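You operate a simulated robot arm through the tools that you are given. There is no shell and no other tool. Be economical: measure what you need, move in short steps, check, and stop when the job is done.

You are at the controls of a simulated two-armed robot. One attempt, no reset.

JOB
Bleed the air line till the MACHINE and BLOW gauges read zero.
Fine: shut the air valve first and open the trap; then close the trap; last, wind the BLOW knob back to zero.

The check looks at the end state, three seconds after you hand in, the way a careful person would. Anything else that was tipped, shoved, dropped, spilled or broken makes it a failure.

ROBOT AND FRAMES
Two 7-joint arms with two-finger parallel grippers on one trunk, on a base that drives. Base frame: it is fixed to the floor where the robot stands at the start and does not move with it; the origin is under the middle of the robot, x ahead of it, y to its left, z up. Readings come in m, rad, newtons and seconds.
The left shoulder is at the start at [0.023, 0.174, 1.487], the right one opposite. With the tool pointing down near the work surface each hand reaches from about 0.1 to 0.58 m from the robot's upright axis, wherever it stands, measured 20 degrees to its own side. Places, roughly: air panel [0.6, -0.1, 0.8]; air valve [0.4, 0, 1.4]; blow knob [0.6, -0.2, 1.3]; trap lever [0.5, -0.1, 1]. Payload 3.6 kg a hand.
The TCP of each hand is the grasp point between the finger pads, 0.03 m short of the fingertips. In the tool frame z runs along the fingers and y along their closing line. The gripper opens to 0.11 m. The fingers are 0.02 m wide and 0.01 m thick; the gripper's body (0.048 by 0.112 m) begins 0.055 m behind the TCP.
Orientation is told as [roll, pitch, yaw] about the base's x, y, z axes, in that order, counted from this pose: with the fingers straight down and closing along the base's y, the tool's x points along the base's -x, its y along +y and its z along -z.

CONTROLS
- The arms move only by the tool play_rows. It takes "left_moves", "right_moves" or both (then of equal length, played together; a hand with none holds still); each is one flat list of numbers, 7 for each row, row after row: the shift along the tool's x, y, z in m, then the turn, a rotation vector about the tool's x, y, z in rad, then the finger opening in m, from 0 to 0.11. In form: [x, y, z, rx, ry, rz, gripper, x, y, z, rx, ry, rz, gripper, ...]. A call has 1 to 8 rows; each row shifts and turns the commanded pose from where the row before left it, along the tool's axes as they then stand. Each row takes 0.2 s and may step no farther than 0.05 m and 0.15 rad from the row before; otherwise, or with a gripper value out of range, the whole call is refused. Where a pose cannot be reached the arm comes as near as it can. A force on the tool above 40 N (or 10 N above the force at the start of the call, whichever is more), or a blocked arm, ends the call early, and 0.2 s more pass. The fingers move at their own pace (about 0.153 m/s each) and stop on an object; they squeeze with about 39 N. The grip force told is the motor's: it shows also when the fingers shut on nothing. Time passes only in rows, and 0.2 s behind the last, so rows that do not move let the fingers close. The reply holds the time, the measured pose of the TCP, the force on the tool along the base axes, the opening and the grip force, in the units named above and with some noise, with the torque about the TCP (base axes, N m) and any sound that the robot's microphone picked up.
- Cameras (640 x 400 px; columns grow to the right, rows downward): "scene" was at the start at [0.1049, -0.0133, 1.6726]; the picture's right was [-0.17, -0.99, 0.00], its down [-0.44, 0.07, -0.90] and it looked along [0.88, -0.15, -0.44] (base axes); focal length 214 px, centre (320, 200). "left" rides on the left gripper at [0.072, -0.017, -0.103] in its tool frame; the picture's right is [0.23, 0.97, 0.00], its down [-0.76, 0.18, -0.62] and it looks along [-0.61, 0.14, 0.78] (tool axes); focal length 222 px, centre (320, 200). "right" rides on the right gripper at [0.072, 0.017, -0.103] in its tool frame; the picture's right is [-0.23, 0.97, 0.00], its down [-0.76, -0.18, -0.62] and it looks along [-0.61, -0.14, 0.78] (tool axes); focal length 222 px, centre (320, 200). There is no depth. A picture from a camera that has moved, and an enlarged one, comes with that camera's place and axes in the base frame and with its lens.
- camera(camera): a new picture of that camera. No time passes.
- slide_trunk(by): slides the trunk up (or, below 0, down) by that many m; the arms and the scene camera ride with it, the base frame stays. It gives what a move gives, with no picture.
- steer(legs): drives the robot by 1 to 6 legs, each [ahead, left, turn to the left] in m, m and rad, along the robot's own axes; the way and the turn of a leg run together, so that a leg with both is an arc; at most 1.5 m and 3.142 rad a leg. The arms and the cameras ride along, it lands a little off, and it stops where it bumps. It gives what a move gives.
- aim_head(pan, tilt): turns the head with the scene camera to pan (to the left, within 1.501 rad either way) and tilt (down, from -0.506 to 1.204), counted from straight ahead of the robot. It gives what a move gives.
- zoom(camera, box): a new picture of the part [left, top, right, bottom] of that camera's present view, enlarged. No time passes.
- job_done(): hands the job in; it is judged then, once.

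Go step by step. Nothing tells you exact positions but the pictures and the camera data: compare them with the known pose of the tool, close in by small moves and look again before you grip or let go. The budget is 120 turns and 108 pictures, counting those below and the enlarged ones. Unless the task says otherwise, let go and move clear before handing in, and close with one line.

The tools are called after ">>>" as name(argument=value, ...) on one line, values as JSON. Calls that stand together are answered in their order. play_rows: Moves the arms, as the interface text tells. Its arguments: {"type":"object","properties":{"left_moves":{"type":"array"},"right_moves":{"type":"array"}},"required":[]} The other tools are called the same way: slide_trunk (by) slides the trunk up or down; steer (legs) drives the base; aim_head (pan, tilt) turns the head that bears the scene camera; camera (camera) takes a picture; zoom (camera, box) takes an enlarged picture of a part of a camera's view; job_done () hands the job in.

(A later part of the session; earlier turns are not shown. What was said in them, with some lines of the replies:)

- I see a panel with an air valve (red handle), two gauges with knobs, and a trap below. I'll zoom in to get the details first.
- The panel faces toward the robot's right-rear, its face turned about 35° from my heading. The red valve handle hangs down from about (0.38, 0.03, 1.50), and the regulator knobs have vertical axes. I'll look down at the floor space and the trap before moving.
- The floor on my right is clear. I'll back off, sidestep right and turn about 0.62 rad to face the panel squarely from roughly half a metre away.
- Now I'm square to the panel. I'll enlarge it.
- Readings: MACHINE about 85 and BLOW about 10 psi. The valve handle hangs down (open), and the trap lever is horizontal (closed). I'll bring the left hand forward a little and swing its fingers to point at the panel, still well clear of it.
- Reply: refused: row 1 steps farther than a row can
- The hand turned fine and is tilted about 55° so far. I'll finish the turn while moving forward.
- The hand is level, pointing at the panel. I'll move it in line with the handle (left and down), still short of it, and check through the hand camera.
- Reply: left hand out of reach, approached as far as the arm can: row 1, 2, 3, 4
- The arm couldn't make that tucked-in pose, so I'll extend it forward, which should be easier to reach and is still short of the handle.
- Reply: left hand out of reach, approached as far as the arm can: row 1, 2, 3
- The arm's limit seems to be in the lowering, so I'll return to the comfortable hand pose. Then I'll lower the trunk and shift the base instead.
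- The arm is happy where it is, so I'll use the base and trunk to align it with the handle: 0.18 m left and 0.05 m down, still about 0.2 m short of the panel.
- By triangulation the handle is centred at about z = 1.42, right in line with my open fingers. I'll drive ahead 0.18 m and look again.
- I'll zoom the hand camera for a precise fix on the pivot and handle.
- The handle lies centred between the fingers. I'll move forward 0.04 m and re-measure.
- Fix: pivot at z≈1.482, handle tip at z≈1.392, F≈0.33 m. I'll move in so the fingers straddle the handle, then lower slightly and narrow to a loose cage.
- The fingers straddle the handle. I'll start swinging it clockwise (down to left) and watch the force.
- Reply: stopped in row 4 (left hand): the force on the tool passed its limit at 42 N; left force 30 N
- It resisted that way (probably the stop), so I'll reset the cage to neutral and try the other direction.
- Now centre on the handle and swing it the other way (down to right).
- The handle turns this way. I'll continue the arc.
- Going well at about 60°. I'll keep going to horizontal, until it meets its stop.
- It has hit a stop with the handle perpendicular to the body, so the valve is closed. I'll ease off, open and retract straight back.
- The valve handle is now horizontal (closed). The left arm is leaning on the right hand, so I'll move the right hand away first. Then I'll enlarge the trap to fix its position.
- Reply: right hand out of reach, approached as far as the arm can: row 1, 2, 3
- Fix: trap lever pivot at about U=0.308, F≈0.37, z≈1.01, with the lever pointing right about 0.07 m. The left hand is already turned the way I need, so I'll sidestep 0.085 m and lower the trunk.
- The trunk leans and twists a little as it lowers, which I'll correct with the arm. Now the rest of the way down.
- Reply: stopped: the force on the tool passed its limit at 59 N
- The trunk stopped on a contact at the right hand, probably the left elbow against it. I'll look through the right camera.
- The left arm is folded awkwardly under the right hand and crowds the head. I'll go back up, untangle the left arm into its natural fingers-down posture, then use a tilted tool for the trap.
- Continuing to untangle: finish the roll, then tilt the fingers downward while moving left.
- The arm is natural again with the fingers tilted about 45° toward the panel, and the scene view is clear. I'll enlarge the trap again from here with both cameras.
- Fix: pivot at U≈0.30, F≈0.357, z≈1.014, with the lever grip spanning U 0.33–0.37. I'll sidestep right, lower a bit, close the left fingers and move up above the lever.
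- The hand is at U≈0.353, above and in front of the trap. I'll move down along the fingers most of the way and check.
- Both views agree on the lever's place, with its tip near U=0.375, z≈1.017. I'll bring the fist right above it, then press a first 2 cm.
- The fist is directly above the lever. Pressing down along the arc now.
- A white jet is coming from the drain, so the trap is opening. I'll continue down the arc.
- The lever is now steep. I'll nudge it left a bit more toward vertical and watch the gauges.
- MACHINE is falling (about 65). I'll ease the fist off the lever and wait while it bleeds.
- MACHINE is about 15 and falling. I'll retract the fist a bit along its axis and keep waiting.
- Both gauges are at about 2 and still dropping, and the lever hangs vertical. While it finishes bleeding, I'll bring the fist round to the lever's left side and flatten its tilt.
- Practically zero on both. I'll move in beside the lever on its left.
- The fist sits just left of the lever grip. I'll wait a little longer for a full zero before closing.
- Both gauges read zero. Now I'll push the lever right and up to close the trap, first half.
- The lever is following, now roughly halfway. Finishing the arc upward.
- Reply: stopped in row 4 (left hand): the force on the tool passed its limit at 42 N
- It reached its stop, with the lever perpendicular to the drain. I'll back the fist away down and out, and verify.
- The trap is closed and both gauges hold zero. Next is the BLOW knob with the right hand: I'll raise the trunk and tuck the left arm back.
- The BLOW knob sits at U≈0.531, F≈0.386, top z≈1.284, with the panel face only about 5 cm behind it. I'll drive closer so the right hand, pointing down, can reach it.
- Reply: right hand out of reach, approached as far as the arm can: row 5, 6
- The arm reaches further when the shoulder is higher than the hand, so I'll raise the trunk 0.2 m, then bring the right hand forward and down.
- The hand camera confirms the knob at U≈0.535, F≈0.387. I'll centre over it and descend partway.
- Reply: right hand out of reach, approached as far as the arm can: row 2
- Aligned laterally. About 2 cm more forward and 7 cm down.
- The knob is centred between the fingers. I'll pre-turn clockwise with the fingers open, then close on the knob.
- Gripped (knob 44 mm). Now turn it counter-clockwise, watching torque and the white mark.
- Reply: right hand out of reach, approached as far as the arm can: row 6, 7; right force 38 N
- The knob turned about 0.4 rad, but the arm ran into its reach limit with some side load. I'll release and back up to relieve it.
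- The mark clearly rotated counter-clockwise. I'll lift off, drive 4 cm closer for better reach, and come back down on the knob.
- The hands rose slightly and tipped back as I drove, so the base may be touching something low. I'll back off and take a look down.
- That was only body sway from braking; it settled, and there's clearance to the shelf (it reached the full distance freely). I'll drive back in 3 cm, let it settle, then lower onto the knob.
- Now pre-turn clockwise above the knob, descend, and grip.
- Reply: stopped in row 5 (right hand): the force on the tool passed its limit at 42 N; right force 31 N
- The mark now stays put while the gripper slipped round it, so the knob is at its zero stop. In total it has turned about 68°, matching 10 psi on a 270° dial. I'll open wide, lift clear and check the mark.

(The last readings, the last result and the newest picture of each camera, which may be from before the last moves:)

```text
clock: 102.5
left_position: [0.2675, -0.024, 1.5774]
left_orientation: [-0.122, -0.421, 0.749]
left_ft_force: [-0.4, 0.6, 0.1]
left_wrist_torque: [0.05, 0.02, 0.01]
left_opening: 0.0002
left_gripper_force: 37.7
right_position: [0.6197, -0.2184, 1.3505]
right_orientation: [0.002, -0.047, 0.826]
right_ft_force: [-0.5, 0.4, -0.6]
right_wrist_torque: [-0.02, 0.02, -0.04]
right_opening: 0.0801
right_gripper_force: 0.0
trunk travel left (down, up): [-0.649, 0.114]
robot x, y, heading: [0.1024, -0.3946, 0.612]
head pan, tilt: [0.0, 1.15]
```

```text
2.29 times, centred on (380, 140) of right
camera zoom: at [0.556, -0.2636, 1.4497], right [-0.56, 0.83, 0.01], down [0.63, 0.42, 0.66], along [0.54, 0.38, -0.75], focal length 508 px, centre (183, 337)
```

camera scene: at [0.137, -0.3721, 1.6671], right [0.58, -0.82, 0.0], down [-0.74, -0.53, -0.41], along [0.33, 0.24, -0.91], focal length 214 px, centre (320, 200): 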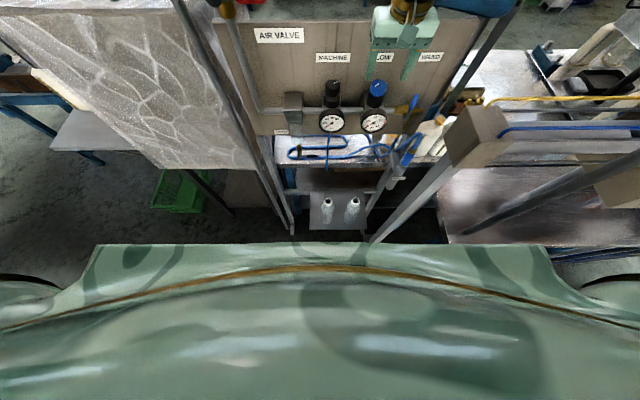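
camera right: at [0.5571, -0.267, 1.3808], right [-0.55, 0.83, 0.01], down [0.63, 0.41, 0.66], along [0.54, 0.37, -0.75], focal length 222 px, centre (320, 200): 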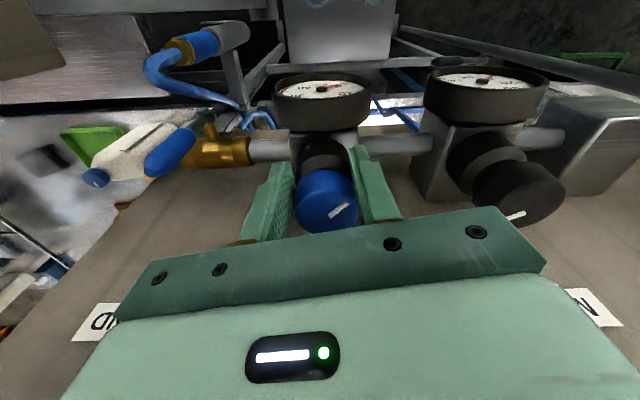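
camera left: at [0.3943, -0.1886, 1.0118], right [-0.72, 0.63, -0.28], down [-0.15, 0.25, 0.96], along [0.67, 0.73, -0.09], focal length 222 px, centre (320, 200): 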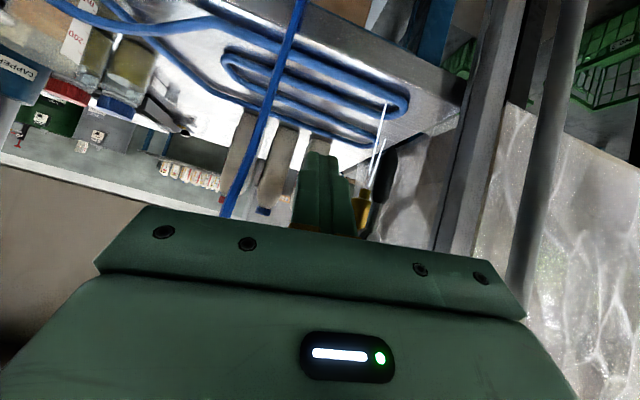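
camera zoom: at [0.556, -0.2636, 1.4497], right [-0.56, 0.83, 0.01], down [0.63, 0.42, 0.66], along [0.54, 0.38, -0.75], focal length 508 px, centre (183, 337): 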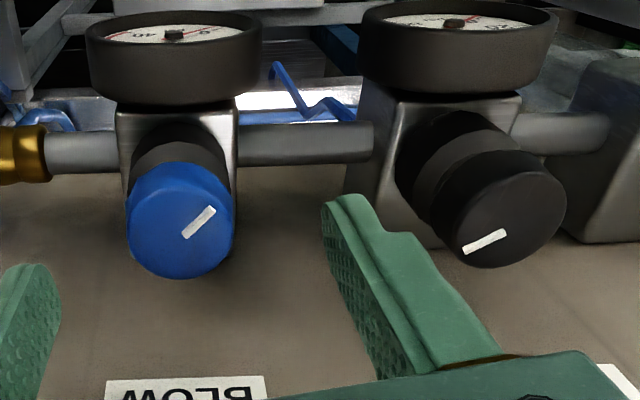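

The mark has moved on to about 45–48° on the near-left, which fits the zero end of the dial. I'll lift the hand clear, back away and check everything from the scene camera.

>>> play_rows(right_moves=[0, 0, -0.04, 0, 0, 0, 0.08, 0, 0, -0.04, 0, 0, 0.1, 0.08, 0.04, 0, -0.02, 0, 0, 0.1, 0.08, 0.045, 0, 0, 0, 0, 0, 0.08, 0.045, 0, 0, 0, 0, 0, 0.08, 0.045, -0.01, 0, 0, 0, 0, 0.08])

>>> steer(legs=[[-0.2, 0, 0]])

>>> aim_head(pan=0.0, tilt=0.6)

>>> camera(camera="scene")

>>> zoom(camera="scene", box=[320, 150, 420, 240])

```text
clock: 104.0
left_position: [0.2676, -0.0252, 1.5775]
left_orientation: [-0.12, -0.424, 0.745]
left_ft_force: [0.6, 0.4, 0.1]
left_wrist_torque: [0.02, 0.01, 0.05]
left_opening: 0.0
left_gripper_force: 38.2
right_position: [0.4857, -0.3365, 1.4415]
right_orientation: [0.012, -0.048, 0.623]
right_ft_force: [-0.2, -0.3, -0.8]
right_wrist_torque: [0.02, 0.01, 0.01]
right_opening: 0.0799
right_gripper_force: 0.1
trunk travel left (down, up): [-0.649, 0.114]
robot x, y, heading: [0.1039, -0.3994, 0.615]
head pan, tilt: [0.0, 1.15]
```

```text
clock: 105.5
left_position: [0.1065, -0.1378, 1.5761]
left_orientation: [-0.121, -0.421, 0.747]
left_ft_force: [0.8, 0.0, -1.0]
left_wrist_torque: [0.01, -0.02, 0.02]
left_opening: 0.0
left_gripper_force: 37.7
right_position: [0.3236, -0.4502, 1.4401]
right_orientation: [0.014, -0.042, 0.622]
right_ft_force: [0.8, 0.0, 0.3]
right_wrist_torque: [0.01, -0.02, -0.03]
right_opening: 0.0798
right_gripper_force: 0.0
trunk travel left (down, up): [-0.649, 0.114]
robot x, y, heading: [-0.0546, -0.5131, 0.615]
head pan, tilt: [0.0, 1.15]
```

```text
clock: 106.5
left_position: [0.1059, -0.1388, 1.577]
left_orientation: [-0.121, -0.421, 0.746]
left_ft_force: [0.0, -0.5, 0.6]
left_wrist_torque: [-0.04, 0.02, -0.03]
left_opening: 0.0
left_gripper_force: 37.6
right_position: [0.3228, -0.4502, 1.4404]
right_orientation: [0.012, -0.046, 0.623]
right_ft_force: [0.4, 0.4, 0.5]
right_wrist_torque: [-0.01, 0.01, -0.01]
right_opening: 0.0799
right_gripper_force: 0.0
trunk travel left (down, up): [-0.649, 0.114]
robot x, y, heading: [-0.059, -0.5105, 0.617]
head pan, tilt: [0.0, 0.6]
```

```text
16 pictures are left
camera scene: at [0.0229, -0.4534, 1.7086], right [0.58, -0.82, 0.0], down [-0.46, -0.33, -0.82], along [0.67, 0.48, -0.57], focal length 214 px, centre (320, 200)
```

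scene: 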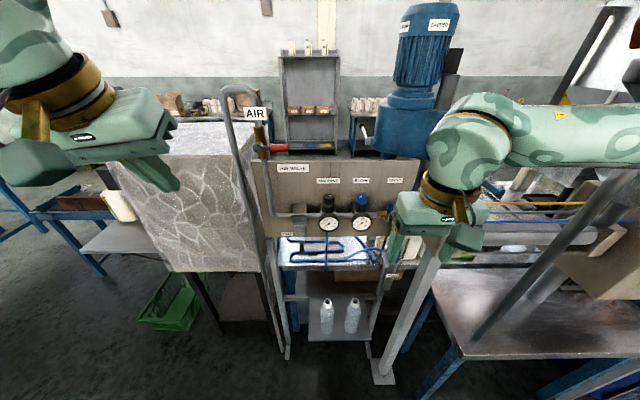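

```text
4.44 times, centred on (370, 195) of scene
camera zoom: at [0.0229, -0.4534, 1.7086], right [0.58, -0.82, 0.0], down [-0.46, -0.33, -0.82], along [0.67, 0.48, -0.57], focal length 953 px, centre (98, 222)
```

zoom: 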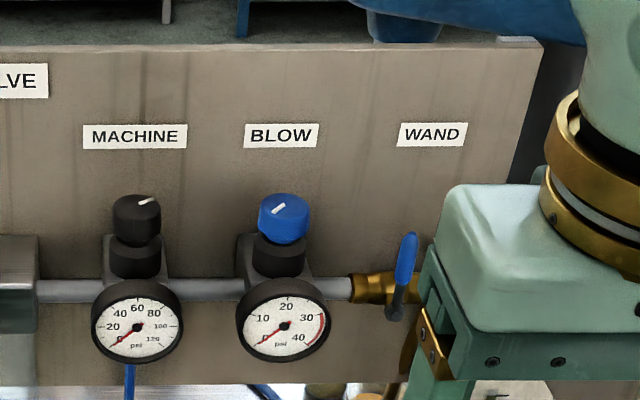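

Let me zoom closely on the knob, the trap lever and the valve handle.

>>> zoom(camera="scene", box=[335, 185, 385, 235])

>>> zoom(camera="scene", box=[240, 120, 380, 280])

```text
8.00 times, centred on (360, 210) of scene
camera zoom: at [0.0229, -0.4534, 1.7086], right [0.58, -0.82, 0.0], down [-0.46, -0.33, -0.82], along [0.67, 0.48, -0.57], focal length 1716 px, centre (0, 120)
```

zoom: 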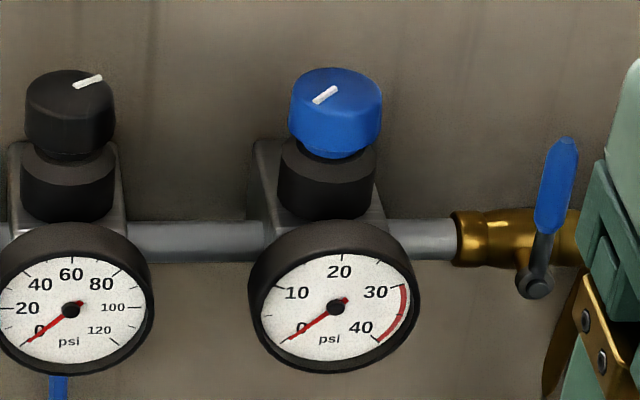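

```text
2.50 times, centred on (310, 200) of scene
camera zoom: at [0.0229, -0.4534, 1.7086], right [0.58, -0.82, 0.0], down [-0.46, -0.33, -0.82], along [0.67, 0.48, -0.57], focal length 536 px, centre (345, 200)
```

zoom: 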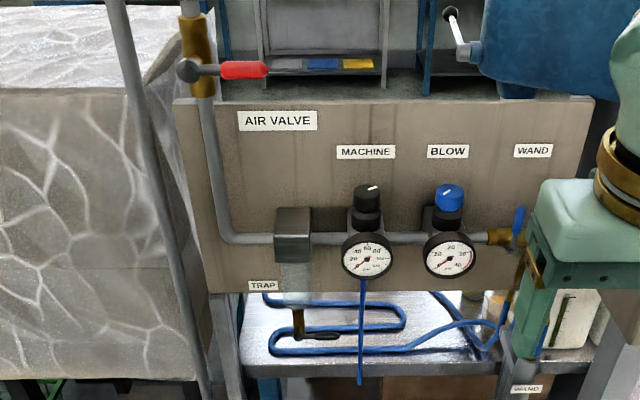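

The BLOW mark points to the 7:30 zero end, both gauges read zero and the valve handle is horizontal. One last close look at the trap lever.

>>> zoom(camera="scene", box=[285, 220, 345, 270])

>>> zoom(camera="scene", box=[260, 260, 420, 380])

```text
8.00 times, centred on (315, 245) of scene
camera zoom: at [0.0229, -0.4534, 1.7086], right [0.58, -0.82, 0.0], down [-0.46, -0.33, -0.82], along [0.67, 0.48, -0.57], focal length 1716 px, centre (360, -160)
```

zoom: 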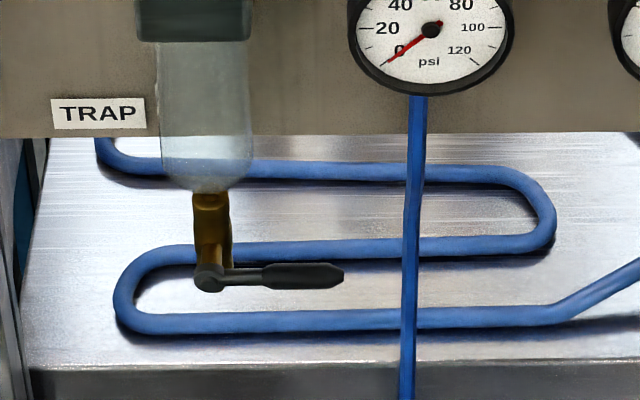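

```text
3.33 times, centred on (340, 320) of scene
camera zoom: at [0.0229, -0.4534, 1.7086], right [0.58, -0.82, 0.0], down [-0.46, -0.33, -0.82], along [0.67, 0.48, -0.57], focal length 715 px, centre (253, -200)
```

zoom: 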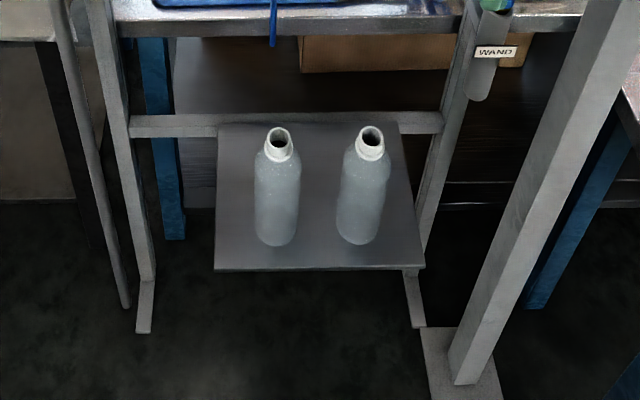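

The trap lever is horizontal (closed), the bottles are still standing, both hands are clear and both gauges read zero, so I'm handing in.

>>> job_done()

```text
The job is handed in.
```

The air line is bled: MACHINE and BLOW both read zero, with the air valve shut, the trap opened then closed again, and the BLOW knob wound back to its zero stop.
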